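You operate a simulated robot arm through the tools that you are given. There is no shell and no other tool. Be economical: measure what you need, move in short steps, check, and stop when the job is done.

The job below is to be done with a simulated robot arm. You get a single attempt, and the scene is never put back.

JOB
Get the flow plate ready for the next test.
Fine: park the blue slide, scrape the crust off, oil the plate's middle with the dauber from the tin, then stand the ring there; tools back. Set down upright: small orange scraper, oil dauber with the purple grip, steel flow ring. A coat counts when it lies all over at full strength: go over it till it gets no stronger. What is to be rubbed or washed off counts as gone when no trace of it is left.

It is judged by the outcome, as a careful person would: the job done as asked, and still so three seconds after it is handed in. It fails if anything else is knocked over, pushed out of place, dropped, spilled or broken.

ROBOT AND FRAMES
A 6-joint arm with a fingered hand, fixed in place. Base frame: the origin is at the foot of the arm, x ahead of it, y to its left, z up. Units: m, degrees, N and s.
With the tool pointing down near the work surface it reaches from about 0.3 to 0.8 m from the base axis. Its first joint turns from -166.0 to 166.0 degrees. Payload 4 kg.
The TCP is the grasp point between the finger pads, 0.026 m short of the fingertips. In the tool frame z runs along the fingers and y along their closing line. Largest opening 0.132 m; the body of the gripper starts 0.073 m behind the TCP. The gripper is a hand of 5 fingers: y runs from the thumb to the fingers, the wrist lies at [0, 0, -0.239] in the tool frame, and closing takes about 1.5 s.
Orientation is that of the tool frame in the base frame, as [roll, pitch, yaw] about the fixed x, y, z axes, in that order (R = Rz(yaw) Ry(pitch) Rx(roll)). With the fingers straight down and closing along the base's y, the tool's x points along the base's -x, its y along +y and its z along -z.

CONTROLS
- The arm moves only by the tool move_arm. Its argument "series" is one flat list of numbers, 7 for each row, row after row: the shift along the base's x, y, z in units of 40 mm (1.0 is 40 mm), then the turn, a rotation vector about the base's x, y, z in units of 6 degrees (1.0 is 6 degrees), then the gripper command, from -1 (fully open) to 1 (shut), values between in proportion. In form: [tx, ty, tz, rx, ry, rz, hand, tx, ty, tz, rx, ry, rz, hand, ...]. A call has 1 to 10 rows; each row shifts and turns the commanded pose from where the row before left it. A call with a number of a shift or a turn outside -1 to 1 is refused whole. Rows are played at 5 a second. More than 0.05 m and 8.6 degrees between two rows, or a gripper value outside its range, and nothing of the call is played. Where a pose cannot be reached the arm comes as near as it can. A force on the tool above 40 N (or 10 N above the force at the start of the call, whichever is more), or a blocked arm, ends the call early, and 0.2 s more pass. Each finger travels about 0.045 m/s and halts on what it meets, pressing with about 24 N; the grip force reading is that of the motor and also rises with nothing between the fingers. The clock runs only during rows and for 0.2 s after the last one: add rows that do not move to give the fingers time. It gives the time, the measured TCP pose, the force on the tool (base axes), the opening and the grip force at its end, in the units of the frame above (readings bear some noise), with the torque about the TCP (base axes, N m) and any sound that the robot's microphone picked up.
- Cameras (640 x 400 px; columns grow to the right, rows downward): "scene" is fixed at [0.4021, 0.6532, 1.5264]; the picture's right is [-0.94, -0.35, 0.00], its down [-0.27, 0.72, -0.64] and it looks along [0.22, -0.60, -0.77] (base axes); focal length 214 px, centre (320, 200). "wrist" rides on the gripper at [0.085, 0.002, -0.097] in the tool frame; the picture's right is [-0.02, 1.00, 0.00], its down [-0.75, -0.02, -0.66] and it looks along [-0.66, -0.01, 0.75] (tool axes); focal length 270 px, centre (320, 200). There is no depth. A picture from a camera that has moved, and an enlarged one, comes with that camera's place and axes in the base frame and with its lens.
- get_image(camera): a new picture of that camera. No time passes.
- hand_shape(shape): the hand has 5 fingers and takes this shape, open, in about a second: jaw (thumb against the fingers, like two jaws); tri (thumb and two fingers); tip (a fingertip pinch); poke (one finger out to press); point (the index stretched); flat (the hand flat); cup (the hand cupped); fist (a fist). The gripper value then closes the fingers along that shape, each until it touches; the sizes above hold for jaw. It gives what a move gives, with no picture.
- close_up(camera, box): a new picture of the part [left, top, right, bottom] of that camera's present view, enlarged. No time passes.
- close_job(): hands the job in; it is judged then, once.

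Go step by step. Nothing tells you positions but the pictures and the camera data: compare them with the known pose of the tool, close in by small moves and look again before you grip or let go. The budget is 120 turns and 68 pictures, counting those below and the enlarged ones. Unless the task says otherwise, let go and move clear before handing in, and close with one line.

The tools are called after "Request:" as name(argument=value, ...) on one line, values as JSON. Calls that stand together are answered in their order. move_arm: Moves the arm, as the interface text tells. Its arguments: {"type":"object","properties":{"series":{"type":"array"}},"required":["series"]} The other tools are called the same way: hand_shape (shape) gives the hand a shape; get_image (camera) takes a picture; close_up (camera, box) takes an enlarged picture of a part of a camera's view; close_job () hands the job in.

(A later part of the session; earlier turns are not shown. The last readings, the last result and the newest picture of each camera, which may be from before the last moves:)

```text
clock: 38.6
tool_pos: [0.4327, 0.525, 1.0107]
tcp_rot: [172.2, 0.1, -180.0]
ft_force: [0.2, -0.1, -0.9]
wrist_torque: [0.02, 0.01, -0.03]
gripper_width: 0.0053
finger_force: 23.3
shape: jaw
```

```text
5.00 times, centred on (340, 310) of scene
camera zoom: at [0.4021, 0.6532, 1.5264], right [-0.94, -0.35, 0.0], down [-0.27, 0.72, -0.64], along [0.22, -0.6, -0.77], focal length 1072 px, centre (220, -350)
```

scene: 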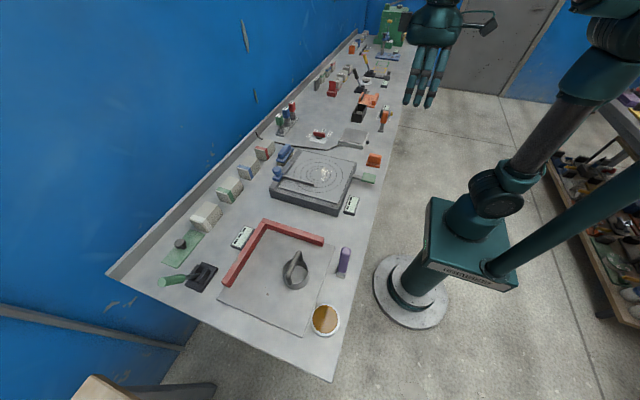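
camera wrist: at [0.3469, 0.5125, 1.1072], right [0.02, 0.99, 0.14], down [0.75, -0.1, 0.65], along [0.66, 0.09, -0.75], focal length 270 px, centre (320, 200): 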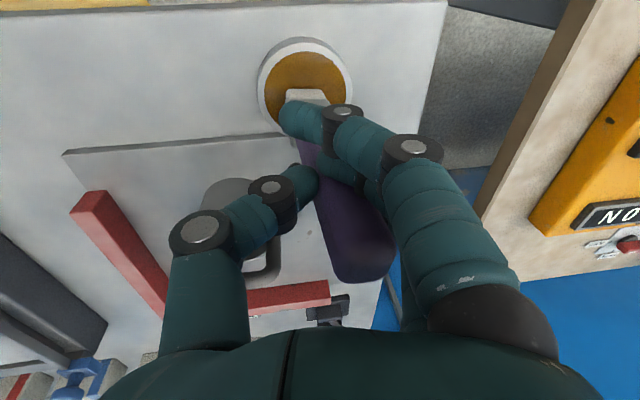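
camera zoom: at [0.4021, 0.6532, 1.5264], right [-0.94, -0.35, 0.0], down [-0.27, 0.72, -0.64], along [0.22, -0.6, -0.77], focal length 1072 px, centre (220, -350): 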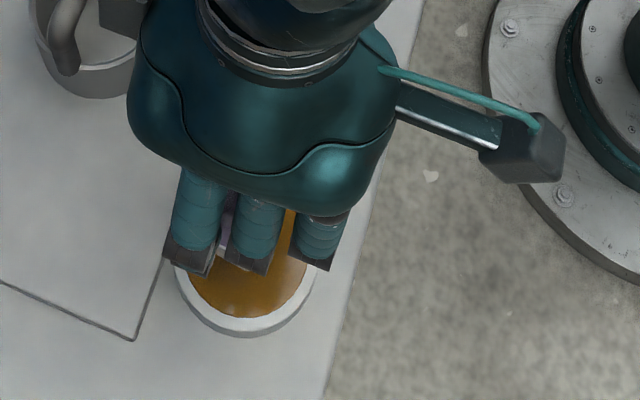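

The foot is centred over the oil. I creep down into it.

Request:
move_arm(series=[0, 0, -0.15, 0, 0, 0, 1, 0, 0, -0.1, 0, 0, 0, 1, 0, 0, -0.1, 0, 0, 0, 1, 0, 0, -0.05, 0, 0, 0, 1])

```text
clock: 39.6
tool_pos: [0.4316, 0.5254, 1.0011]
tcp_rot: [171.8, 0.5, -179.9]
ft_force: [-3.1, -1.4, 14.6]
wrist_torque: [0.01, 0.03, 0.03]
gripper_width: 0.0069
finger_force: 23.8
shape: jaw
stopped in row 4: the force on the tool passed its limit (the readings are from after the stop); the commanded pose is now the measured one
```

Dipped (contact at about 15 N). I lift and carry to the plate's middle.

Request:
move_arm(series=[0, 0, 0.3, 0, 0, 0, 1, 0, 0, 0.8, 0, 0, 0, 1, 0, 0, 1, 0, 0, 0, 1, 0, 0, 0.9, 0, 0, 0, 1])

Request:
get_image(camera="wrist")

```text
clock: 40.6
tool_pos: [0.4321, 0.5239, 1.1198]
tcp_rot: [171.9, 0.3, -179.9]
ft_force: [-0.5, -0.1, -0.8]
wrist_torque: [-0.03, 0.01, 0.0]
gripper_width: 0.0058
finger_force: 24.2
shape: jaw
```

```text
27 pictures are left
camera wrist: at [0.3464, 0.512, 1.2156], right [0.02, 0.99, 0.14], down [0.75, -0.11, 0.65], along [0.66, 0.09, -0.74], focal length 270 px, centre (320, 200)
```

wrist: 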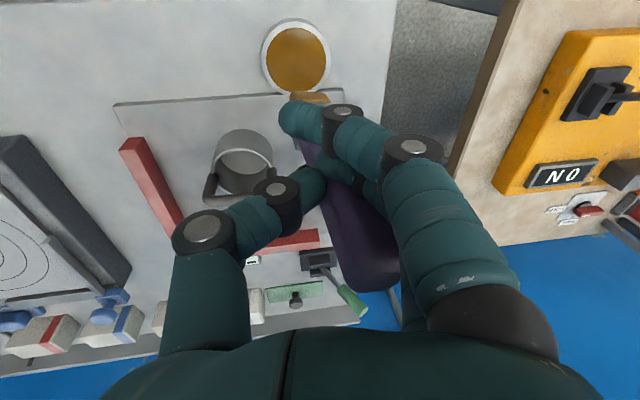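

The dauber's foot is oiled and upright. Over to the plate.

Request:
move_arm(series=[0.42, -0.98, 0, 0, 0, 0, 1, 0.42, -0.98, 0, 0, 0, 0, 1, 0.42, -0.98, 0, 0, 0, 0, 1, 0.42, -0.98, 0, 0, 0, 0, 1, 0.42, -0.98, 0, 0, 0, 0, 1, 0.42, -0.98, 0, 0, 0, 0, 1, 0.42, -0.98, 0, 0, 0, 0, 1, 0.42, -0.98, 0, 0, 0, 0, 1, 0.42, -0.98, 0, 0, 0, 0, 1, 0.42, -0.98, 0, 0, 0, 0, 1])

Request:
move_arm(series=[0.42, -0.98, 0, 0, 0, 0, 1, 0.38, -1, 0, 0, 0, 0, 1, 0, -0.1, -0.7, 0, 0, 0, 1, 0, 0, -0.7, 0, 0, 0, 1, 0, 0, -0.3, 0, 0, 0, 1])

Request:
get_image(camera="wrist")

Request:
close_up(camera="scene", box=[270, 120, 370, 220])

```text
clock: 42.8
tool_pos: [0.5989, 0.1333, 1.1188]
tcp_rot: [171.9, 0.2, -180.0]
ft_force: [-0.2, 0.1, -0.5]
wrist_torque: [-0.01, 0.02, 0.03]
gripper_width: 0.0053
finger_force: 24.3
shape: jaw
```

```text
clock: 44.0
tool_pos: [0.631, 0.0463, 1.0492]
tcp_rot: [171.9, 0.3, -179.9]
ft_force: [0.0, 0.8, -1.8]
wrist_torque: [-0.02, -0.02, -0.01]
gripper_width: 0.0053
finger_force: 24.4
shape: jaw
out of reach, approached as far as the arm can: row 2
```

```text
26 pictures are left
camera wrist: at [0.5456, 0.0351, 1.1446], right [0.02, 0.99, 0.14], down [0.75, -0.11, 0.65], along [0.66, 0.09, -0.74], focal length 270 px, centre (320, 200)
```

wrist: 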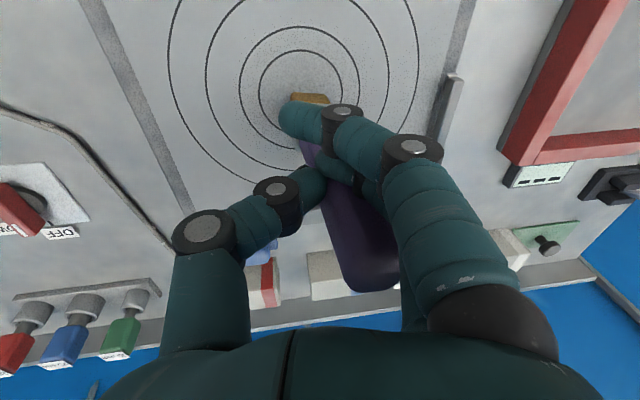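

```text
4.00 times, centred on (320, 170) of scene
camera zoom: at [0.4021, 0.6532, 1.5264], right [-0.94, -0.35, 0.0], down [-0.27, 0.72, -0.64], along [0.22, -0.6, -0.77], focal length 858 px, centre (320, 320)
```

zoom: 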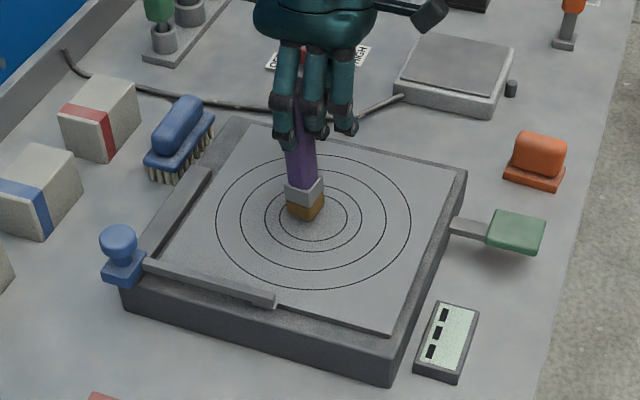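

The foot sits about 1 cm past centre in +x. I go to one corner of the middle area and touch down.

Request:
move_arm(series=[-0.98, -0.7, 0, 0, 0, 0, 1, 0, 0, -0.1, 0, 0, 0, 1, 0, 0, -0.08, 0, 0, 0, 1, 0, 0, -0.05, 0, 0, 0, 1])

```text
clock: 45.0
tool_pos: [0.5898, 0.019, 1.0388]
tcp_rot: [171.9, 0.3, 180.0]
ft_force: [1.0, 0.2, -1.2]
wrist_torque: [-0.03, 0.01, 0.0]
gripper_width: 0.0052
finger_force: 24.0
shape: jaw
```

Request:
move_arm(series=[0, 0, -0.05, 0, 0, 0, 1, 0, 0, -0.04, 0, 0, 0, 1])

```text
clock: 45.6
tool_pos: [0.5892, 0.0191, 1.037]
tcp_rot: [171.8, 0.4, -179.8]
ft_force: [-4.0, -1.0, 17.7]
wrist_torque: [0.16, -0.07, 0.06]
gripper_width: 0.0058
finger_force: 23.9
shape: jaw
```

Touching. I paint in a zigzag over the middle with a slightly lighter touch.

Request:
move_arm(series=[0, 0, 0.02, 0, 0, 0, 1, 0, 0.7, 0, 0, 0, 0, 1, 0, 0.7, 0, 0, 0, 0, 1, 0.7, 0, 0, 0, 0, 0, 1, 0, -0.7, 0, 0, 0, 0, 1, 0, -0.7, 0, 0, 0, 0, 1, 0.7, 0, 0, 0, 0, 0, 1, 0, 0.7, 0, 0, 0, 0, 1, 0, 0.7, 0, 0, 0, 0, 1])

Request:
close_up(camera="scene", box=[270, 120, 370, 220])

Request:
get_image(camera="wrist")

```text
clock: 47.6
tool_pos: [0.647, 0.0743, 1.0374]
tcp_rot: [171.9, 0.2, -180.0]
ft_force: [1.2, -2.8, 9.5]
wrist_torque: [-0.13, -0.07, -0.06]
gripper_width: 0.0054
finger_force: 24.1
shape: jaw
```

```text
4.00 times, centred on (320, 170) of scene
camera zoom: at [0.4021, 0.6532, 1.5264], right [-0.94, -0.35, 0.0], down [-0.27, 0.72, -0.64], along [0.22, -0.6, -0.77], focal length 858 px, centre (320, 320)
```

zoom: 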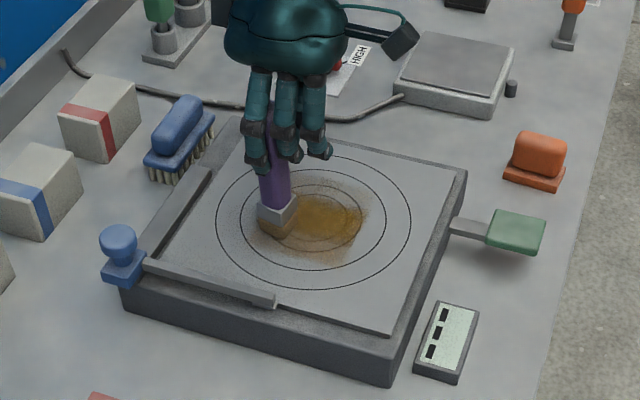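

```text
23 pictures are left
camera wrist: at [0.561, 0.0614, 1.1327], right [0.02, 0.99, 0.14], down [0.75, -0.11, 0.65], along [0.66, 0.09, -0.74], focal length 270 px, centre (320, 200)
```

wrist: 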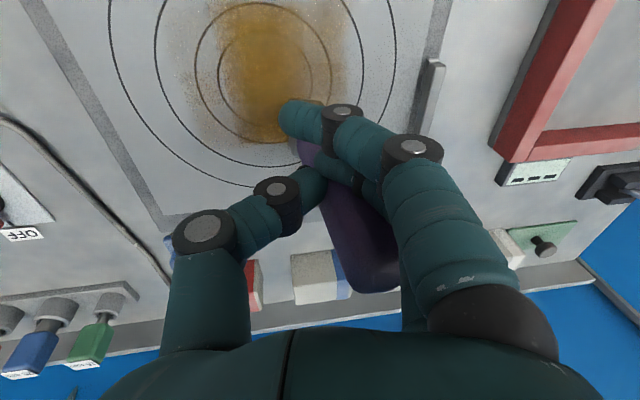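

The coat builds up. More passes crosswise are needed for full strength.

Request:
move_arm(series=[-0.7, 0, 0, 0, 0, 0, 1, -0.7, 0, 0, 0, 0, 0, 1, 0, -0.45, 0, 0, 0, 0, 1, 0.7, 0, 0, 0, 0, 0, 1, 0.7, 0, 0, 0, 0, 0, 1, 0, -0.45, 0, 0, 0, 0, 1, -0.7, 0, 0, 0, 0, 0, 1, -0.7, 0, 0, 0, 0, 0, 1, 0, -0.5, 0, 0, 0, 0, 1, 0.7, 0, 0, 0, 0, 0, 1])

Request:
move_arm(series=[0.7, 0, 0, 0, 0, 0, 1, 0, 0.7, 0, 0, 0, 0, 1, 0, 0.7, 0, 0, 0, 0, 1, -0.45, 0, 0, 0, 0, 0, 1, 0, -0.7, 0, 0, 0, 0, 1, 0, -0.7, 0, 0, 0, 0, 1, -0.45, 0, 0, 0, 0, 0, 1, 0, 0.7, 0, 0, 0, 0, 1, 0, 0.7, 0, 0, 0, 0, 1, -0.5, 0, 0, 0, 0, 0, 1])

Request:
move_arm(series=[0, -0.7, 0, 0, 0, 0, 1, 0, -0.7, 0, 0, 0, 0, 1, 0, 0, 0.5, 0, 0, 0, 1, 0, -1, 0.8, 0, 0, 0, 1, 0, -1, 0, 0, 0, 0, 1, 0, -1, 0, 0, 0, 0, 1])

Request:
close_up(camera="scene", box=[280, 140, 360, 210])

```text
clock: 49.8
tool_pos: [0.6182, 0.0197, 1.0377]
tcp_rot: [171.9, 0.2, -179.9]
ft_force: [-0.1, 0.4, 2.0]
wrist_torque: [0.02, 0.04, 0.03]
gripper_width: 0.0053
finger_force: 24.1
shape: jaw
```

```text
clock: 52.0
tool_pos: [0.5911, 0.0731, 1.037]
tcp_rot: [171.9, 0.2, -180.0]
ft_force: [0.8, -0.9, 3.1]
wrist_torque: [0.03, -0.05, -0.02]
gripper_width: 0.0053
finger_force: 23.6
shape: jaw
```

```text
refused: row 4 steps farther than a row can; nothing moved
```

```text
5.71 times, centred on (320, 175) of scene
camera zoom: at [0.4021, 0.6532, 1.5264], right [-0.94, -0.35, 0.0], down [-0.27, 0.72, -0.64], along [0.22, -0.6, -0.77], focal length 1226 px, centre (320, 343)
```

zoom: 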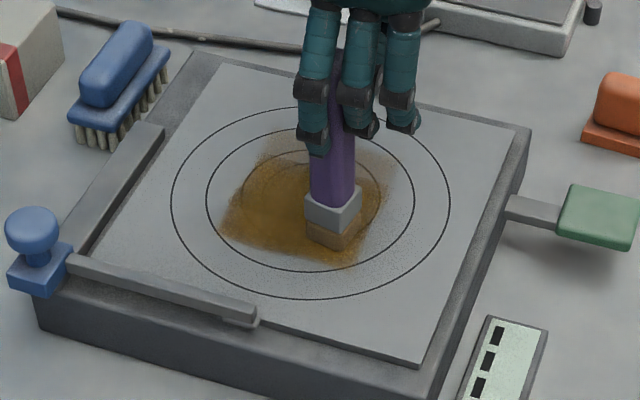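

The contact has become light and the −y side is weaker. I press a little more and continue.

Request:
move_arm(series=[0, 0, -0.04, 0, 0, 0, 1, 0, -0.7, 0, 0, 0, 0, 1, 0, -0.7, 0, 0, 0, 0, 1, 0.7, 0, 0, 0, 0, 0, 1, 0.7, 0, 0, 0, 0, 0, 1, 0, 0.4, 0, 0, 0, 0, 1, -0.7, 0, 0, 0, 0, 0, 1, -0.7, 0, 0, 0, 0, 0, 1, 0, 0.4, 0, 0, 0, 0, 1, 0.7, 0, 0, 0, 0, 0, 1])

Request:
move_arm(series=[0.7, 0, 0, 0, 0, 0, 1, 0, -0.8, 0, 0, 0, 0, 1, -0.7, 0, 0, 0, 0, 0, 1, -0.7, 0, 0, 0, 0, 0, 1, 0, 0, 0.5, 0, 0, 0, 1, 0, -0.8, 0.8, 0, 0, 0, 1, 0, -1, 0, 0, 0, 0, 1, 0, -1, 0, 0, 0, 0, 1])

Request:
close_up(camera="scene", box=[280, 140, 360, 210])

```text
clock: 54.2
tool_pos: [0.6197, 0.051, 1.034]
tcp_rot: [171.9, 0.3, -179.9]
ft_force: [-3.0, 0.3, 11.0]
wrist_torque: [0.26, 0.05, 0.05]
gripper_width: 0.0059
finger_force: 23.8
shape: jaw
```

```text
clock: 56.0
tool_pos: [0.588, -0.0956, 1.0847]
tcp_rot: [171.9, 0.2, -179.7]
ft_force: [0.2, 0.8, -2.1]
wrist_torque: [-0.02, 0.03, 0.0]
gripper_width: 0.0052
finger_force: 23.7
shape: jaw
```

```text
5.71 times, centred on (320, 175) of scene
camera zoom: at [0.4021, 0.6532, 1.5264], right [-0.94, -0.35, 0.0], down [-0.27, 0.72, -0.64], along [0.22, -0.6, -0.77], focal length 1226 px, centre (320, 343)
```

zoom: 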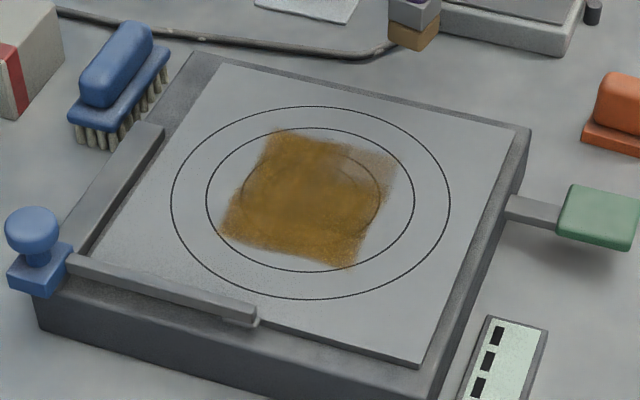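

Nearly full; the corner toward (−x, −y) and a patch near the top right are weaker. I go over it all again.

Request:
move_arm(series=[0, 1, 0, 0, 0, 0, 1, 0.05, 1, 0, 0, 0, 0, 1, 0, 0.7, -0.7, 0, 0, 0, 1, 0, 0, -0.6, 0, 0, 0, 1, 0, 0, -0.02, 0, 0, 0, 1, 0.35, 0, 0, 0, 0, 0, 1, -0.35, 0.25, 0, 0, 0, 0, 1, 0.6, 0, 0, 0, 0, 0, 1, 0, -0.25, 0, 0, 0, 0, 1, 0.6, 0, 0, 0, 0, 0, 1])

Request:
move_arm(series=[0, 0.25, 0, 0, 0, 0, 1, -0.7, 0, 0, 0, 0, 0, 1, -0.6, 0, 0, 0, 0, 0, 1, 0, 0.3, 0, 0, 0, 0, 1, 0.7, 0, 0, 0, 0, 0, 1, 0.6, 0, 0, 0, 0, 0, 1, 0, 0.35, 0, 0, 0, 0, 1, -0.7, 0, 0, 0, 0, 0, 1, -0.6, 0, 0, 0, 0, 0, 1, 0, 0.5, 0, 0, 0, 0, 1])

Request:
move_arm(series=[0.7, 0, 0, 0, 0, 0, 1, 0.6, 0, 0, 0, 0, 0, 1, -0.3, -0.7, 0, 0, 0, 0, 1, 0, -0.7, 0, 0, 0, 0, 1, -0.5, 0, 0, 0, 0, 0, 1, 0, 0.6, 0, 0, 0, 0, 1, -0.4, -0.6, 0, 0, 0, 0, 1, 0, 0, 0.5, 0, 0, 0, 1, 0, -0.8, 0.8, 0, 0, 0, 1, 0, -1, 0, 0, 0, 0, 1])

Request:
close_up(camera="scene", box=[280, 140, 360, 210])

```text
clock: 58.2
tool_pos: [0.6405, 0.0147, 1.0346]
tcp_rot: [171.9, 0.3, -180.0]
ft_force: [-2.9, -0.1, 7.3]
wrist_torque: [0.22, 0.11, 0.09]
gripper_width: 0.0055
finger_force: 23.4
shape: jaw
```

```text
clock: 60.4
tool_pos: [0.5893, 0.072, 1.035]
tcp_rot: [172.0, 0.4, 180.0]
ft_force: [0.0, -3.1, 8.5]
wrist_torque: [-0.21, 0.0, -0.03]
gripper_width: 0.0057
finger_force: 24.0
shape: jaw
```

```text
clock: 62.6
tool_pos: [0.592, -0.0576, 1.086]
tcp_rot: [171.9, 0.3, -179.9]
ft_force: [0.3, 0.8, -1.2]
wrist_torque: [-0.02, 0.01, -0.04]
gripper_width: 0.005
finger_force: 24.2
shape: jaw
```

```text
5.71 times, centred on (320, 175) of scene
camera zoom: at [0.4021, 0.6532, 1.5264], right [-0.94, -0.35, 0.0], down [-0.27, 0.72, -0.64], along [0.22, -0.6, -0.77], focal length 1226 px, centre (320, 343)
```

zoom: 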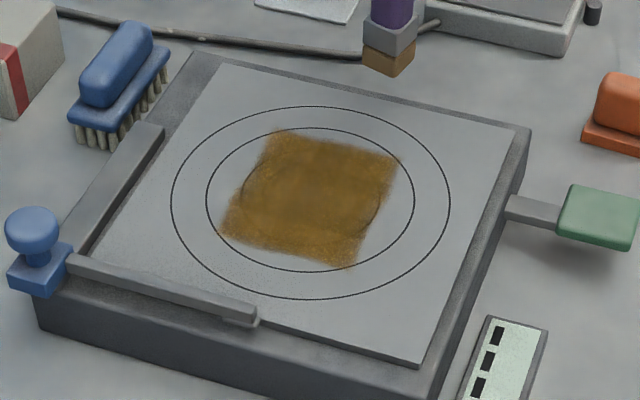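

Nearly uniform. One more full pass, slightly wider so that the edge of the second circle is full too.

Request:
move_arm(series=[-0.17, 0.87, 0, 0, 0, 0, 1, 0, 0.87, -0.7, 0, 0, 0, 1, 0, 0, -0.6, 0, 0, 0, 1, 0, 0, -0.02, 0, 0, 0, 1, 0, 0.85, 0, 0, 0, 0, 1, 0, 0.85, 0, 0, 0, 0, 1, 0.3, 0, 0, 0, 0, 0, 1, 0, -0.85, 0, 0, 0, 0, 1, 0, -0.85, 0, 0, 0, 0, 1, 0.35, 0, 0, 0, 0, 0, 1])

Request:
move_arm(series=[0, 0.85, 0, 0, 0, 0, 1, 0, 0.85, 0, 0, 0, 0, 1, 0.35, 0, 0, 0, 0, 0, 1, 0, -0.85, 0, 0, 0, 0, 1, 0, -0.85, 0, 0, 0, 0, 1, 0.35, 0, 0, 0, 0, 0, 1, 0, 0.85, 0, 0, 0, 0, 1, 0, 0.85, 0, 0, 0, 0, 1, 0.3, 0, 0, 0, 0, 0, 1, 0, -0.85, 0, 0, 0, 0, 1])

Request:
move_arm(series=[0, -0.85, 0, 0, 0, 0, 1, -0.85, 0, 0, 0, 0, 0, 1, -0.8, 0, 0, 0, 0, 0, 1, 0, 0.6, 0, 0, 0, 0, 1, 0.85, 0, 0, 0, 0, 0, 1, 0.8, 0, 0, 0, 0, 0, 1, 0, 0.5, 0, 0, 0, 0, 1, -0.85, 0, 0, 0, 0, 0, 1, -0.8, 0, 0, 0, 0, 0, 1, 0, 0.6, 0, 0, 0, 0, 1])

Request:
move_arm(series=[0.85, 0, 0, 0, 0, 0, 1, 0.8, 0, 0, 0, 0, 0, 1, 0, 0, 0.4, 0, 0, 0, 1, -0.4, -0.8, 0.8, 0, 0, 0, 1, -0.6, -0.8, 0.4, 0, 0, 0, 1, -0.8, -0.8, 0.3, 0, 0, 0, 1, -0.8, -0.8, 0, 0, 0, 0, 1, 0, -0.8, 0, 0, 0, 0, 1])

Request:
close_up(camera="scene", box=[280, 140, 360, 210])

Request:
get_image(camera="wrist")

```text
clock: 64.8
tool_pos: [0.6116, 0.0133, 1.0319]
tcp_rot: [171.9, 0.2, -179.9]
ft_force: [-2.8, 0.0, 8.7]
wrist_torque: [0.27, 0.12, 0.11]
gripper_width: 0.0058
finger_force: 23.6
shape: jaw
```

```text
clock: 67.0
tool_pos: [0.6511, 0.0467, 1.0332]
tcp_rot: [171.9, 0.3, -179.9]
ft_force: [0.3, 0.6, 3.4]
wrist_torque: [0.25, 0.03, 0.0]
gripper_width: 0.0051
finger_force: 24.2
shape: jaw
```

```text
clock: 69.2
tool_pos: [0.585, 0.0818, 1.0331]
tcp_rot: [171.9, 0.2, -179.9]
ft_force: [0.6, -0.5, 0.9]
wrist_torque: [0.0, 0.04, 0.01]
gripper_width: 0.0058
finger_force: 24.0
shape: jaw
```

```text
clock: 71.0
tool_pos: [0.5464, -0.0783, 1.1089]
tcp_rot: [171.9, 0.2, -180.0]
ft_force: [0.0, -0.1, -1.5]
wrist_torque: [0.02, 0.03, 0.03]
gripper_width: 0.0055
finger_force: 24.1
shape: jaw
```

```text
5.71 times, centred on (320, 175) of scene
camera zoom: at [0.4021, 0.6532, 1.5264], right [-0.94, -0.35, 0.0], down [-0.27, 0.72, -0.64], along [0.22, -0.6, -0.77], focal length 1226 px, centre (320, 343)
```

zoom: 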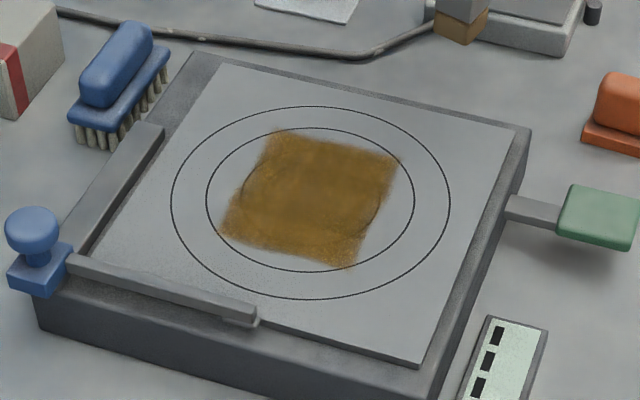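

```text
18 pictures are left
camera wrist: at [0.4613, -0.0905, 1.2062], right [0.02, 0.99, 0.14], down [0.75, -0.11, 0.65], along [0.66, 0.09, -0.74], focal length 270 px, centre (320, 200)
```

wrist: 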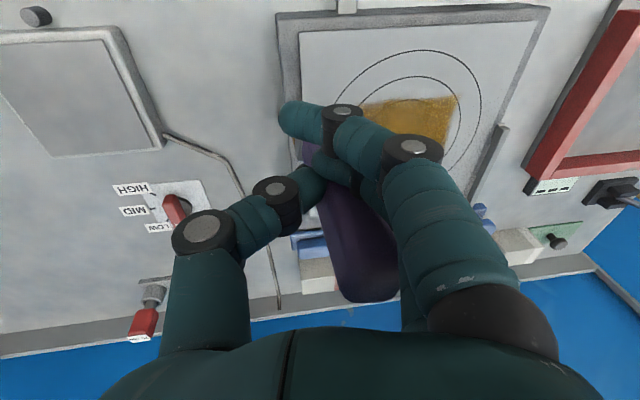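

Request:
close_up(camera="scene", box=[302, 155, 334, 175])

```text
16.00 times, centred on (318, 165) of scene
camera zoom: at [0.4021, 0.6532, 1.5264], right [-0.94, -0.35, 0.0], down [-0.27, 0.72, -0.64], along [0.22, -0.6, -0.77], focal length 3432 px, centre (352, 760)
```

zoom: 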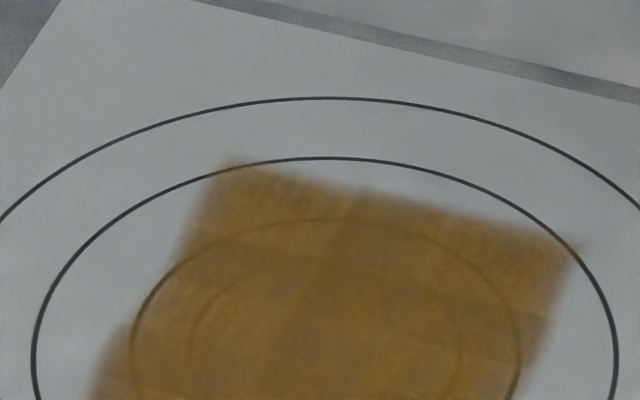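

The +x edge is still a bit thin and contact was light there. I do another pass with firmer contact, reaching slightly farther in +x.

Request:
move_arm(series=[0.97, 0.75, 0, 0, 0, 0, 1, 0.97, 0.75, 0, 0, 0, 0, 1, 0.97, 0.75, 0, 0, 0, 0, 1, 0, 0, -0.9, 0, 0, 0, 1, 0, 0, -0.9, 0, 0, 0, 1, 0, 0, -0.15, 0, 0, 0, 1])

```text
clock: 72.4
tool_pos: [0.6456, -0.0181, 1.0194]
tcp_rot: [171.9, 0.3, -180.0]
ft_force: [0.2, -4.7, 19.5]
wrist_torque: [0.15, -0.12, 0.05]
gripper_width: 0.0064
finger_force: 24.2
shape: jaw
out of reach, approached as far as the arm can: row 3
```

Request:
move_arm(series=[0, 0, 0.4, 0, 0, 0, 1, -0.5, -0.6, 0.6, 0, 0, 0, 1, -1, -0.6, 0.3, 0, 0, 0, 1, -1, -0.6, 0, 0, 0, 0, 1])

Request:
close_up(camera="scene", box=[272, 115, 372, 200])

Request:
get_image(camera="wrist")

```text
clock: 73.4
tool_pos: [0.5448, -0.0881, 1.0676]
tcp_rot: [171.8, 0.1, -179.9]
ft_force: [0.7, -0.1, -1.4]
wrist_torque: [-0.04, -0.01, 0.05]
gripper_width: 0.0052
finger_force: 24.1
shape: jaw
```

```text
4.71 times, centred on (322, 158) of scene
camera zoom: at [0.4021, 0.6532, 1.5264], right [-0.94, -0.35, 0.0], down [-0.27, 0.72, -0.64], along [0.22, -0.6, -0.77], focal length 1009 px, centre (311, 400)
```

zoom: 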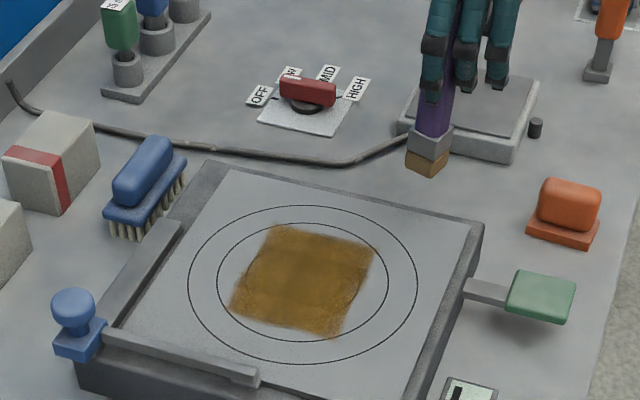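

```text
15 pictures are left
camera wrist: at [0.4598, -0.1004, 1.1646], right [0.02, 0.99, 0.14], down [0.75, -0.11, 0.65], along [0.66, 0.09, -0.74], focal length 270 px, centre (320, 200)
```

wrist: 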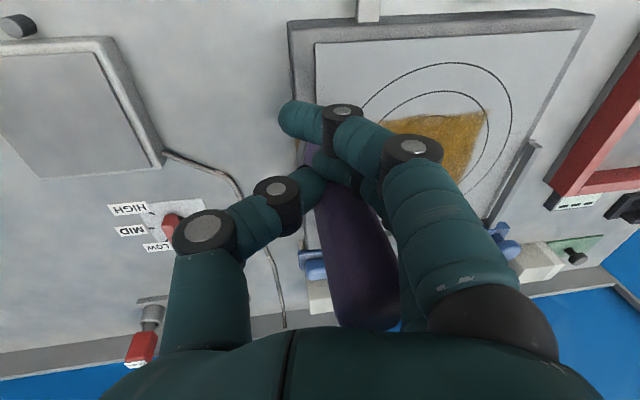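

No mark fell outside (the coat is confined to the patch), but the dauber slid about 1 cm up in the grip. I feel for contact again at the patch corner.

Request:
move_arm(series=[0.37, 0.83, 0, 0, 0, 0, 1, 0.37, 0.83, 0, 0, 0, 0, 1, 0.37, 0.83, 0, 0, 0, 0, 1, 0, 0, -0.8, 0, 0, 0, 1, 0, 0, -0.15, 0, 0, 0, 1, 0, 0, -0.1, 0, 0, 0, 1])

```text
clock: 74.8
tool_pos: [0.5884, 0.0117, 1.027]
tcp_rot: [172.0, 0.2, -179.9]
ft_force: [0.1, 0.4, -1.1]
wrist_torque: [-0.02, -0.01, 0.01]
gripper_width: 0.0051
finger_force: 24.0
shape: jaw
```

Request:
move_arm(series=[0, 0, -0.08, 0, 0, 0, 1, 0, 0, -0.06, 0, 0, 0, 1, 0, 0, -0.05, 0, 0, 0, 1])

```text
clock: 75.6
tool_pos: [0.5898, 0.012, 1.0206]
tcp_rot: [171.9, 0.5, -179.9]
ft_force: [0.2, 0.2, 9.0]
wrist_torque: [0.06, 0.02, 0.02]
gripper_width: 0.0053
finger_force: 23.7
shape: jaw
```

About 9 N. A dense pass over the whole patch.

Request:
move_arm(series=[0, 0.87, 0, 0, 0, 0, 1, 0, 0.87, 0, 0, 0, 0, 1, 0.3, 0, -0.01, 0, 0, 0, 1, 0, -0.87, 0, 0, 0, 0, 1, 0, -0.87, 0, 0, 0, 0, 1, 0.3, 0, -0.01, 0, 0, 0, 1, 0, 0.87, 0, 0, 0, 0, 1, 0, 0.87, 0, 0, 0, 0, 1, 0.3, 0, -0.01, 0, 0, 0, 1, 0, -0.87, 0, 0, 0, 0, 1])

Request:
move_arm(series=[0, -0.87, 0, 0, 0, 0, 1, 0.3, 0, -0.01, 0, 0, 0, 1, 0, 0.87, 0, 0, 0, 0, 1, 0, 0.87, 0, 0, 0, 0, 1, 0.3, 0, -0.01, 0, 0, 0, 1, 0, -0.87, 0, 0, 0, 0, 1, 0, -0.87, 0, 0, 0, 0, 1, 0.25, 0, -0.01, 0, 0, 0, 1, 0, 0.87, 0, 0, 0, 0, 1, 0, 0.87, 0, 0, 0, 0, 1])

Request:
move_arm(series=[-0.85, 0, -0.01, 0, 0, 0, 1, -0.85, 0, 0, 0, 0, 0, 1, 0, -0.4, 0, 0, 0, 0, 1, 0.85, 0, 0, 0, 0, 0, 1, 0.85, 0, 0, 0, 0, 0, 1, 0, -0.45, -0.01, 0, 0, 0, 1, -0.85, 0, 0, 0, 0, 0, 1, -0.85, 0, 0, 0, 0, 0, 1, 0, -0.4, 0, 0, 0, 0, 1, 0.85, 0, 0, 0, 0, 0, 1])

Request:
move_arm(series=[0.85, 0, 0, 0, 0, 0, 1, 0, -0.4, 0, 0, 0, 0, 1, -0.85, 0, 0, 0, 0, 0, 1, -0.85, 0, 0, 0, 0, 0, 1, 0, 0, 0.4, 0, 0, 0, 1, -0.5, -0.7, 0.8, 0, 0, 0, 1, -0.6, -0.8, 0.5, 0, 0, 0, 1, 0, -0.9, 0, 0, 0, 0, 1])

Request:
close_up(camera="scene", box=[296, 152, 344, 182])

```text
clock: 77.8
tool_pos: [0.6271, 0.0472, 1.0192]
tcp_rot: [171.8, 0.5, -179.9]
ft_force: [1.7, 2.9, 13.4]
wrist_torque: [0.5, -0.21, -0.05]
gripper_width: 0.0052
finger_force: 24.2
shape: jaw
```

```text
clock: 80.0
tool_pos: [0.66, 0.0809, 1.0193]
tcp_rot: [171.9, 0.3, 180.0]
ft_force: [0.5, -1.9, 6.0]
wrist_torque: [-0.15, 0.02, 0.01]
gripper_width: 0.0056
finger_force: 24.2
shape: jaw
```

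```text
clock: 82.2
tool_pos: [0.6263, 0.0312, 1.0163]
tcp_rot: [171.9, 0.2, -179.9]
ft_force: [-1.9, -0.5, 7.9]
wrist_torque: [0.08, 0.2, 0.02]
gripper_width: 0.0057
finger_force: 24.0
shape: jaw
```

```text
clock: 84.0
tool_pos: [0.5457, -0.0809, 1.0844]
tcp_rot: [171.9, 0.3, -180.0]
ft_force: [0.0, -0.7, -1.3]
wrist_torque: [-0.02, 0.03, 0.02]
gripper_width: 0.0052
finger_force: 23.6
shape: jaw
```

```text
13.33 times, centred on (320, 167) of scene
camera zoom: at [0.4021, 0.6532, 1.5264], right [-0.94, -0.35, 0.0], down [-0.27, 0.72, -0.64], along [0.22, -0.6, -0.77], focal length 2860 px, centre (320, 640)
```

zoom: 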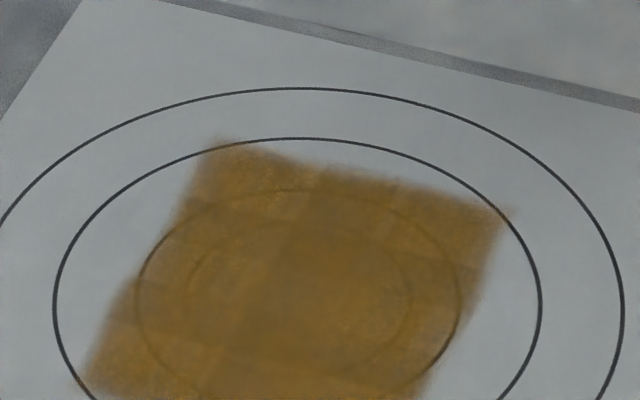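

The coat no longer gets stronger. I return the dauber to its place at about (0.426, 0.391).

Request:
move_arm(series=[-0.265, 0.9, 0.5, 0, 0, 0, 1, -0.265, 0.975, 0.4, 0, 0, 0, 1, -0.265, 0.975, 0, 0, 0, 0, 1, -0.265, 0.975, 0, 0, 0, 0, 1, -0.265, 0.975, 0, 0, 0, 0, 1, -0.265, 0.975, 0, 0, 0, 0, 1, -0.265, 0.975, 0, 0, 0, 0, 1, -0.265, 0.975, 0, 0, 0, 0, 1, -0.265, 0.975, 0, 0, 0, 0, 1, -0.265, 0.975, 0, 0, 0, 0, 1])

Request:
move_arm(series=[-0.265, 0.975, 0, 0, 0, 0, 1, -0.26, 1, 0, 0, 0, 0, 1, 0, 0, -0.7, 0, 0, 0, 1, 0, 0, -0.7, 0, 0, 0, 1])

Request:
get_image(camera="wrist")

Request:
close_up(camera="scene", box=[280, 200, 400, 300])

```text
clock: 86.2
tool_pos: [0.4389, 0.306, 1.1207]
tcp_rot: [171.9, 0.3, -180.0]
ft_force: [1.2, -0.5, -1.5]
wrist_torque: [-0.02, 0.01, 0.0]
gripper_width: 0.0051
finger_force: 23.9
shape: jaw
```

```text
clock: 87.2
tool_pos: [0.4194, 0.3853, 1.0661]
tcp_rot: [171.9, 0.3, -179.9]
ft_force: [-0.4, 0.0, -1.8]
wrist_torque: [0.01, -0.03, 0.0]
gripper_width: 0.0049
finger_force: 24.1
shape: jaw
```

```text
13 pictures are left
camera wrist: at [0.3352, 0.3734, 1.1615], right [0.02, 0.99, 0.14], down [0.75, -0.11, 0.65], along [0.66, 0.09, -0.74], focal length 270 px, centre (320, 200)
```

wrist: 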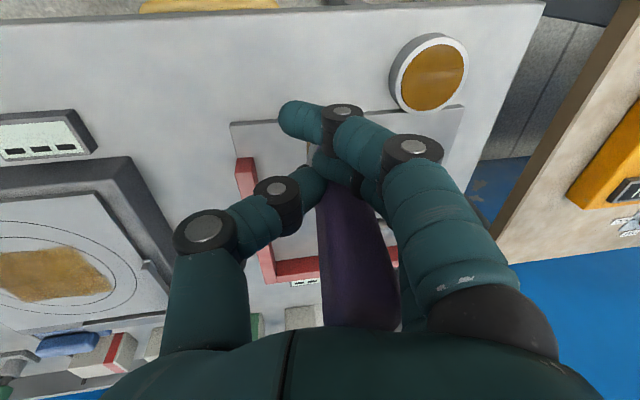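

```text
4.00 times, centred on (340, 250) of scene
camera zoom: at [0.4021, 0.6532, 1.5264], right [-0.94, -0.35, 0.0], down [-0.27, 0.72, -0.64], along [0.22, -0.6, -0.77], focal length 858 px, centre (240, 0)
```

zoom: 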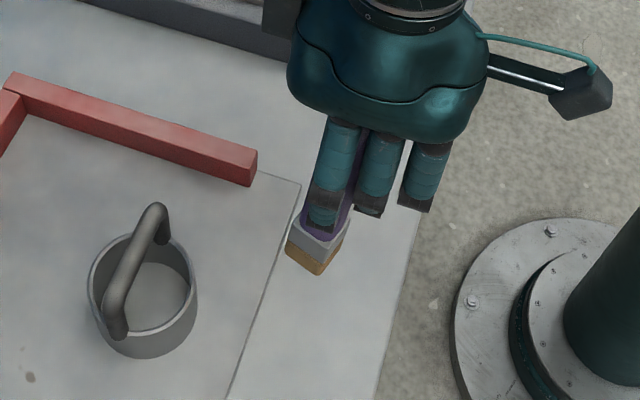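

The dauber seems to have tilted in the grip again. I enlarge to judge its lean before setting it down.

Request:
close_up(camera="scene", box=[345, 225, 377, 273])

```text
8.33 times, centred on (361, 249) of scene
camera zoom: at [0.4021, 0.6532, 1.5264], right [-0.94, -0.35, 0.0], down [-0.27, 0.72, -0.64], along [0.22, -0.6, -0.77], focal length 1787 px, centre (-22, -208)
```

zoom: 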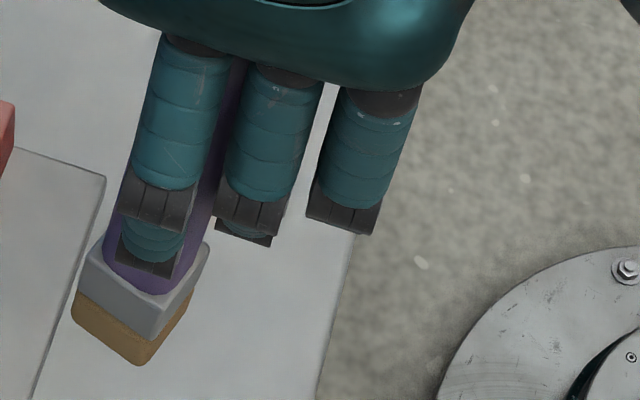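

The foot is yawed about −21° and leans about 5° in both directions. I turn the hand to correct that, then look again.

Request:
move_arm(series=[0, 0, 0, -0.2, 0.2, 0.875, 1, 0, 0, 0, -0.2, 0.2, 0.875, 1, 0, 0, 0, -0.2, 0.2, 0.875, 1, 0, 0, 0, -0.2, 0.2, 0.875, 1, -0.1, -0.12, 0, 0, 0, 0, 1, 0, 0, -0.5, 0, 0, 0, 1])

Request:
close_up(camera="scene", box=[335, 220, 383, 276])

```text
clock: 88.6
tool_pos: [0.4153, 0.3805, 1.0441]
tcp_rot: [175.7, -5.3, -159.0]
ft_force: [0.8, -0.4, -1.3]
wrist_torque: [-0.01, 0.0, -0.03]
gripper_width: 0.005
finger_force: 24.5
shape: jaw
```

```text
7.14 times, centred on (359, 248) of scene
camera zoom: at [0.4021, 0.6532, 1.5264], right [-0.94, -0.35, 0.0], down [-0.27, 0.72, -0.64], along [0.22, -0.6, -0.77], focal length 1532 px, centre (41, -143)
```

zoom: 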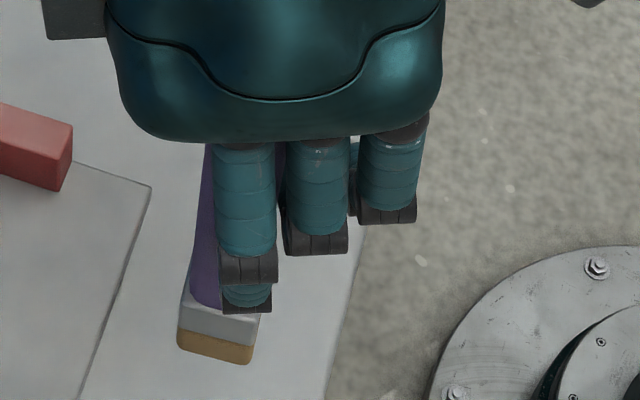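

Request:
get_image(camera="wrist")

```text
9 pictures are left
camera wrist: at [0.3477, 0.3485, 1.1483], right [-0.33, 0.94, 0.07], down [0.78, 0.23, 0.58], along [0.53, 0.25, -0.81], focal length 270 px, centre (320, 200)
```

wrist: 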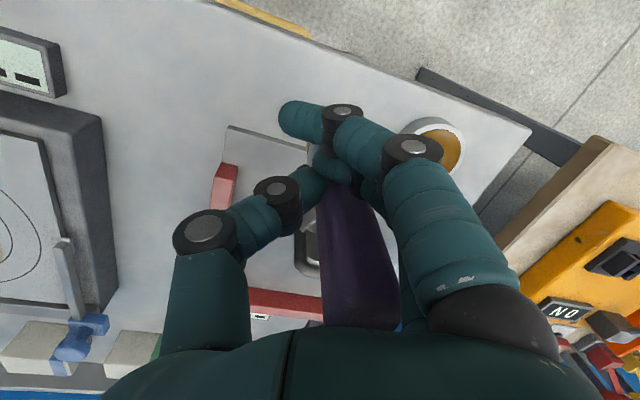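

The lean is now only about 2°. I trim it, shift to the original spot and lower to touch.

Request:
move_arm(series=[0.1, -0.03, 0, -0.3, 0, 0, 1, 0, 0, -0.8, 0, 0, 0, 1, 0, 0, -0.8, 0, 0, 0, 1, 0, 0, -0.2, 0, 0, 0, 1, 0, 0, -0.08, 0, 0, 0, 1])

```text
clock: 89.8
tool_pos: [0.4199, 0.3802, 0.9685]
tcp_rot: [177.4, -5.9, -159.1]
ft_force: [-0.5, 0.4, -2.0]
wrist_torque: [-0.02, -0.01, 0.01]
gripper_width: 0.005
finger_force: 24.5
shape: jaw
```

Request:
move_arm(series=[0, 0, -0.08, 0, 0, 0, 1, 0, 0, -0.06, 0, 0, 0, 1, 0, 0, -0.05, 0, 0, 0, 1])

```text
clock: 90.6
tool_pos: [0.4204, 0.3787, 0.962]
tcp_rot: [177.3, -5.8, -159.1]
ft_force: [0.1, -0.6, 1.6]
wrist_torque: [0.0, -0.04, -0.01]
gripper_width: 0.0053
finger_force: 23.8
shape: jaw
```

Request:
move_arm(series=[0, 0, -0.04, 0, 0, 0, 1, 0, 0, 0, 0, 0, 0, 1])

Request:
close_up(camera="scene", box=[335, 220, 383, 276])

```text
clock: 91.2
tool_pos: [0.4202, 0.379, 0.9615]
tcp_rot: [177.5, -5.9, -159.1]
ft_force: [-0.9, -2.6, 13.5]
wrist_torque: [0.18, -0.03, 0.02]
gripper_width: 0.0053
finger_force: 23.7
shape: jaw
```

```text
7.14 times, centred on (359, 248) of scene
camera zoom: at [0.4021, 0.6532, 1.5264], right [-0.94, -0.35, 0.0], down [-0.27, 0.72, -0.64], along [0.22, -0.6, -0.77], focal length 1532 px, centre (41, -143)
```

zoom: 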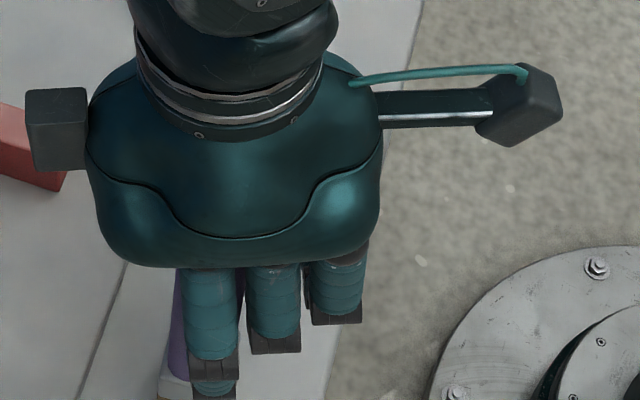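

Seated. I open slowly and rise straight up.

Request:
move_arm(series=[0, 0, 0.02, 0, 0, 0, 0.85, 0, 0, 0, 0, 0, 0, 0.7, 0, 0, 0, 0, 0, 0, 0.5, 0, 0, 0, 0, 0, 0, 0.2, 0, 0, 0, 0, 0, 0, -0.1, 0, 0, 0, 0, 0, 0, -0.3, 0, 0, 0, 0, 0, 0, -0.3, 0, 0, 0.5, 0, 0, 0, -0.3, 0, 0, 0.8, 0, 0, 0, -0.3, 0, 0, 0.9, 0, 0, 0, -0.3])

Request:
move_arm(series=[0, 0, 0.9, 0, 0, 0, -0.3, 0, 0, 0.9, 0.1, -0.2, -0.87, -0.3, 0, 0, 0.9, 0.1, -0.2, -0.87, -0.3, 0, 0, 0.8, 0.1, -0.2, -0.87, -0.3, 0, 0, 0, 0.1, -0.2, -0.87, -0.3])

Request:
get_image(camera="wrist")

```text
clock: 93.4
tool_pos: [0.4207, 0.3809, 1.0483]
tcp_rot: [177.5, -6.0, -159.4]
ft_force: [-0.2, 0.1, -0.1]
wrist_torque: [0.01, 0.04, 0.04]
gripper_width: 0.0851
finger_force: 0.2
shape: jaw
```

```text
clock: 94.6
tool_pos: [0.4228, 0.3564, 1.1786]
tcp_rot: [176.1, -1.0, 179.9]
ft_force: [0.1, 0.4, -0.1]
wrist_torque: [0.02, 0.02, 0.0]
gripper_width: 0.0854
finger_force: 0.1
shape: jaw
out of reach, approached as far as the arm can: row 4
```

```text
7 pictures are left
camera wrist: at [0.3388, 0.3508, 1.2779], right [0.02, 1.0, 0.07], down [0.76, -0.06, 0.64], along [0.64, 0.04, -0.76], focal length 270 px, centre (320, 200)
```

wrist: 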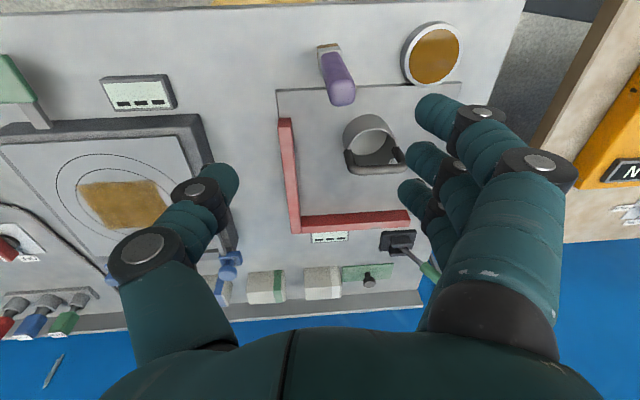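

The dauber stands upright on its spot. The ring's bail bar runs along y at about (0.545, 0.456, 0.97), so I turn the hand 90° to close along x and move above it.

Request:
move_arm(series=[0.2, 0.17, 0, -0.65, -0.17, 0, -0.3, 0.2, 0.17, 0, 0, 0, 1, -0.3, 0.2, 0.17, 0, 0, 0, 1, -0.3, 0.2, 0.17, 0, 0, 0, 1, -0.3, 0.2, 0.17, 0, 0, 0, 1, -0.3, 0.2, 0.17, -0.2, 0, 0, 1, -0.3, 0.2, 0.17, -0.2, 0, 0, 1, -0.3, 0.2, 0.17, -0.2, 0, 0, 1, -0.3, 0.2, 0.17, -0.2, 0, 0, 1, -0.3, 0.2, 0.17, -0.2, 0, 0, 1, -0.3])

Request:
move_arm(series=[0.2, 0.17, -0.2, 0, 0, 1, -0.3, 0.2, 0.17, -0.2, 0, 0, 1, -0.3, 0.2, 0.17, -0.2, 0, 0, 1, -0.3, 0.2, 0.17, -0.2, 0, 0, 1, -0.3, 0.2, 0.1, -0.2, 0, 0, 1, -0.3, 0, 0, 0, 0, 0, 1, -0.3])

```text
clock: 96.8
tool_pos: [0.5013, 0.4233, 1.1386]
tcp_rot: [179.8, 0.2, -126.0]
ft_force: [0.0, 0.1, 0.6]
wrist_torque: [-0.03, 0.02, 0.01]
gripper_width: 0.0853
finger_force: 0.1
shape: jaw
```

```text
clock: 98.2
tool_pos: [0.5418, 0.4548, 1.0983]
tcp_rot: [180.0, 0.0, -90.1]
ft_force: [0.1, 0.0, -0.9]
wrist_torque: [0.01, 0.0, -0.04]
gripper_width: 0.0854
finger_force: 0.0
shape: jaw
```

Request:
get_image(camera="wrist")

```text
6 pictures are left
camera wrist: at [0.5395, 0.3698, 1.1955], right [-1.0, 0.02, 0.0], down [0.02, 0.75, 0.66], along [0.01, 0.66, -0.75], focal length 270 px, centre (320, 200)
```

wrist: 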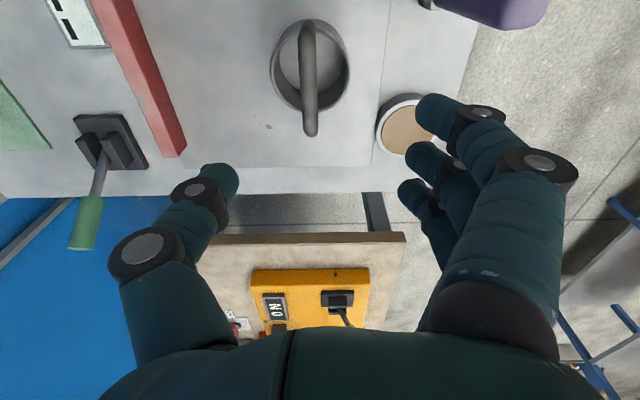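

The ring centre is about (0.549, 0.447) with the bar near z 0.96. I lower with the fingers astride the bar and close gently.

Request:
move_arm(series=[0.19, -0.13, -1, 0, 0, 0, -0.3, 0, 0, -1, 0, 0, 0, -0.3, 0, 0, -0.8, 0, 0, 0, -0.3, 0, 0, -0.5, 0, 0, 0, -0.3])

Request:
get_image(camera="wrist")

```text
clock: 99.2
tool_pos: [0.5844, 0.4852, 1.0014]
tcp_rot: [179.7, 0.0, -90.1]
ft_force: [0.6, 0.0, 0.1]
wrist_torque: [0.02, 0.02, 0.03]
gripper_width: 0.0856
finger_force: 0.0
shape: jaw
out of reach, approached as far as the arm can: row 1, 2, 3, 4
```

```text
5 pictures are left
camera wrist: at [0.5837, 0.4003, 1.0981], right [-1.0, 0.02, 0.0], down [0.02, 0.75, 0.66], along [0.01, 0.66, -0.75], focal length 270 px, centre (320, 200)
```

wrist: 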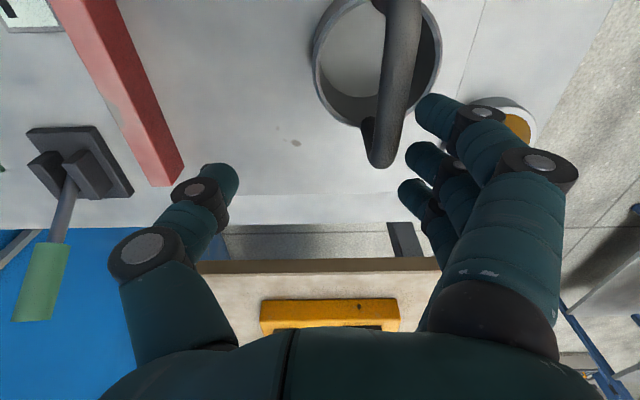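

At this yaw the arm can't get low there. The bar is symmetric, so I rise and turn the hand the other way round (−180°).

Request:
move_arm(series=[0, 0, 0.9, 0, 0, 0, -0.3, -0.3, -0.3, 0.9, 0, 0, -1, -0.3, -0.3, -0.3, 0.5, 0, 0, -1, -0.3, -0.3, -0.3, 0, 0, 0, -1, -0.3, 0, 0, 0, 0, 0, -1, -0.3, 0, 0, 0, 0, 0, -1, -0.3, 0, 0, 0, 0, 0, -1, -0.3, 0, 0, 0, 0, 0, -1, -0.3, 0, 0, 0, 0, 0, -1, -0.3, 0, 0, 0, 0, 0, -1, -0.3])

Request:
move_arm(series=[0, 0, 0, 0, 0, -1, -0.3, 0, 0, 0, 0, 0, -1, -0.3, 0, 0, 0, 0, 0, -1, -0.3, 0, 0, 0, 0, 0, -1, -0.3, 0, 0, 0, 0, 0, -1, -0.3, 0, 0, 0, 0, 0, -1, -0.3, 0, 0, 0, 0, 0, -1, -0.3, 0, 0, 0, 0, 0, -1, -0.3, 0, 0, 0, 0, 0, -1, -0.3, 0, 0, 0, 0, 0, -1, -0.3])

Request:
move_arm(series=[0, 0, 0, 0, 0, -1, -0.3, 0, 0, 0, 0, 0, -1, -0.3, 0, 0, 0, 0, 0, -1, -0.3, 0, 0, 0, 0, 0, -1, -0.3, 0, 0, 0, 0, 0, -1, -0.3, 0, 0, 0, 0, 0, -1, -0.3, 0, 0, 0, 0, 0, -1, -0.3, 0, 0, 0, 0, 0, -1, -0.3, 0, 0, 0, 0, 0, -1, -0.3, 0, 0, 0, 0, 0, -1, -0.3])

```text
clock: 101.4
tool_pos: [0.5498, 0.4489, 1.0912]
tcp_rot: [179.8, 0.2, -144.1]
ft_force: [-1.1, 0.2, -0.3]
wrist_torque: [0.0, 0.0, 0.01]
gripper_width: 0.0855
finger_force: 0.0
shape: jaw
```

```text
clock: 103.6
tool_pos: [0.5485, 0.4484, 1.092]
tcp_rot: [179.8, 0.2, 155.7]
ft_force: [0.3, 0.9, -1.2]
wrist_torque: [0.01, 0.02, 0.0]
gripper_width: 0.0853
finger_force: 0.0
shape: jaw
```

```text
clock: 105.8
tool_pos: [0.5483, 0.4463, 1.0909]
tcp_rot: [179.8, 0.2, 95.7]
ft_force: [-0.2, -0.5, -0.2]
wrist_torque: [0.02, 0.03, -0.04]
gripper_width: 0.0853
finger_force: 0.0
shape: jaw
```

Request:
move_arm(series=[0.03, 0, -0.5, 0, 0, -0.95, -0.3, 0, 0, -0.8, 0, 0, 0, -0.3, 0, 0, -0.6, 0, 0, 0, -0.3])

```text
clock: 106.6
tool_pos: [0.5491, 0.4476, 1.0169]
tcp_rot: [179.8, 0.2, 90.2]
ft_force: [1.0, -0.3, 0.4]
wrist_torque: [0.04, -0.01, -0.02]
gripper_width: 0.0856
finger_force: 0.0
shape: jaw
```

Reachable this way. I check alignment before the last descent.

Request:
get_image(camera="wrist")

```text
4 pictures are left
camera wrist: at [0.5506, 0.5326, 1.1127], right [1.0, -0.02, 0.0], down [-0.02, -0.75, 0.66], along [-0.01, -0.66, -0.75], focal length 270 px, centre (320, 200)
```

wrist: 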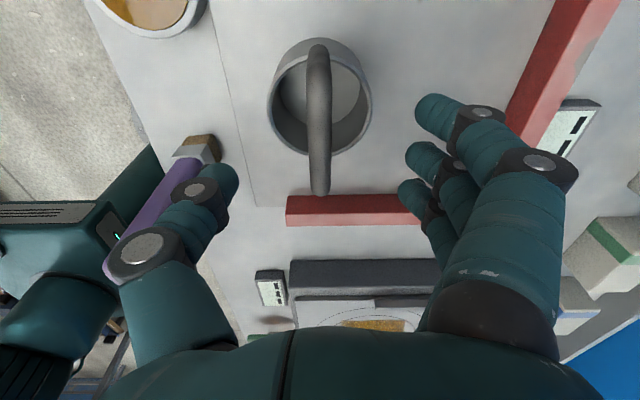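

Aligned over the bar; the thumb stays clear of the dauber. I descend and close.

Request:
move_arm(series=[0, 0.03, -0.6, 0, 0, 0, -0.3, 0, 0, -0.5, 0, 0, 0, -0.3, 0, 0, -0.2, 0, 0, 0, -0.3])

Request:
move_arm(series=[0, 0, 0, 0, 0, 0, 0, 0, 0, 0, 0, 0, 0, 0.3, 0, 0, 0, 0, 0, 0, 0.6, 0, 0, 0, 0, 0, 0, 0.9, 0, 0, 0, 0, 0, 0, 1, 0, 0, 0, 0, 0, 0, 1, 0, 0, 0, 0, 0, 0, 1, 0, 0, 0, 0, 0, 0, 1])

```text
clock: 107.4
tool_pos: [0.5508, 0.4491, 0.9624]
tcp_rot: [179.9, 0.2, 90.2]
ft_force: [0.1, 0.6, 1.0]
wrist_torque: [0.02, -0.04, 0.0]
gripper_width: 0.0853
finger_force: 0.1
shape: jaw
```

```text
clock: 109.2
tool_pos: [0.5502, 0.4485, 0.9646]
tcp_rot: [179.8, 0.3, 90.2]
ft_force: [2.1, -0.1, 1.2]
wrist_torque: [0.02, -0.21, -0.04]
gripper_width: 0.0002
finger_force: 23.7
shape: jaw
```

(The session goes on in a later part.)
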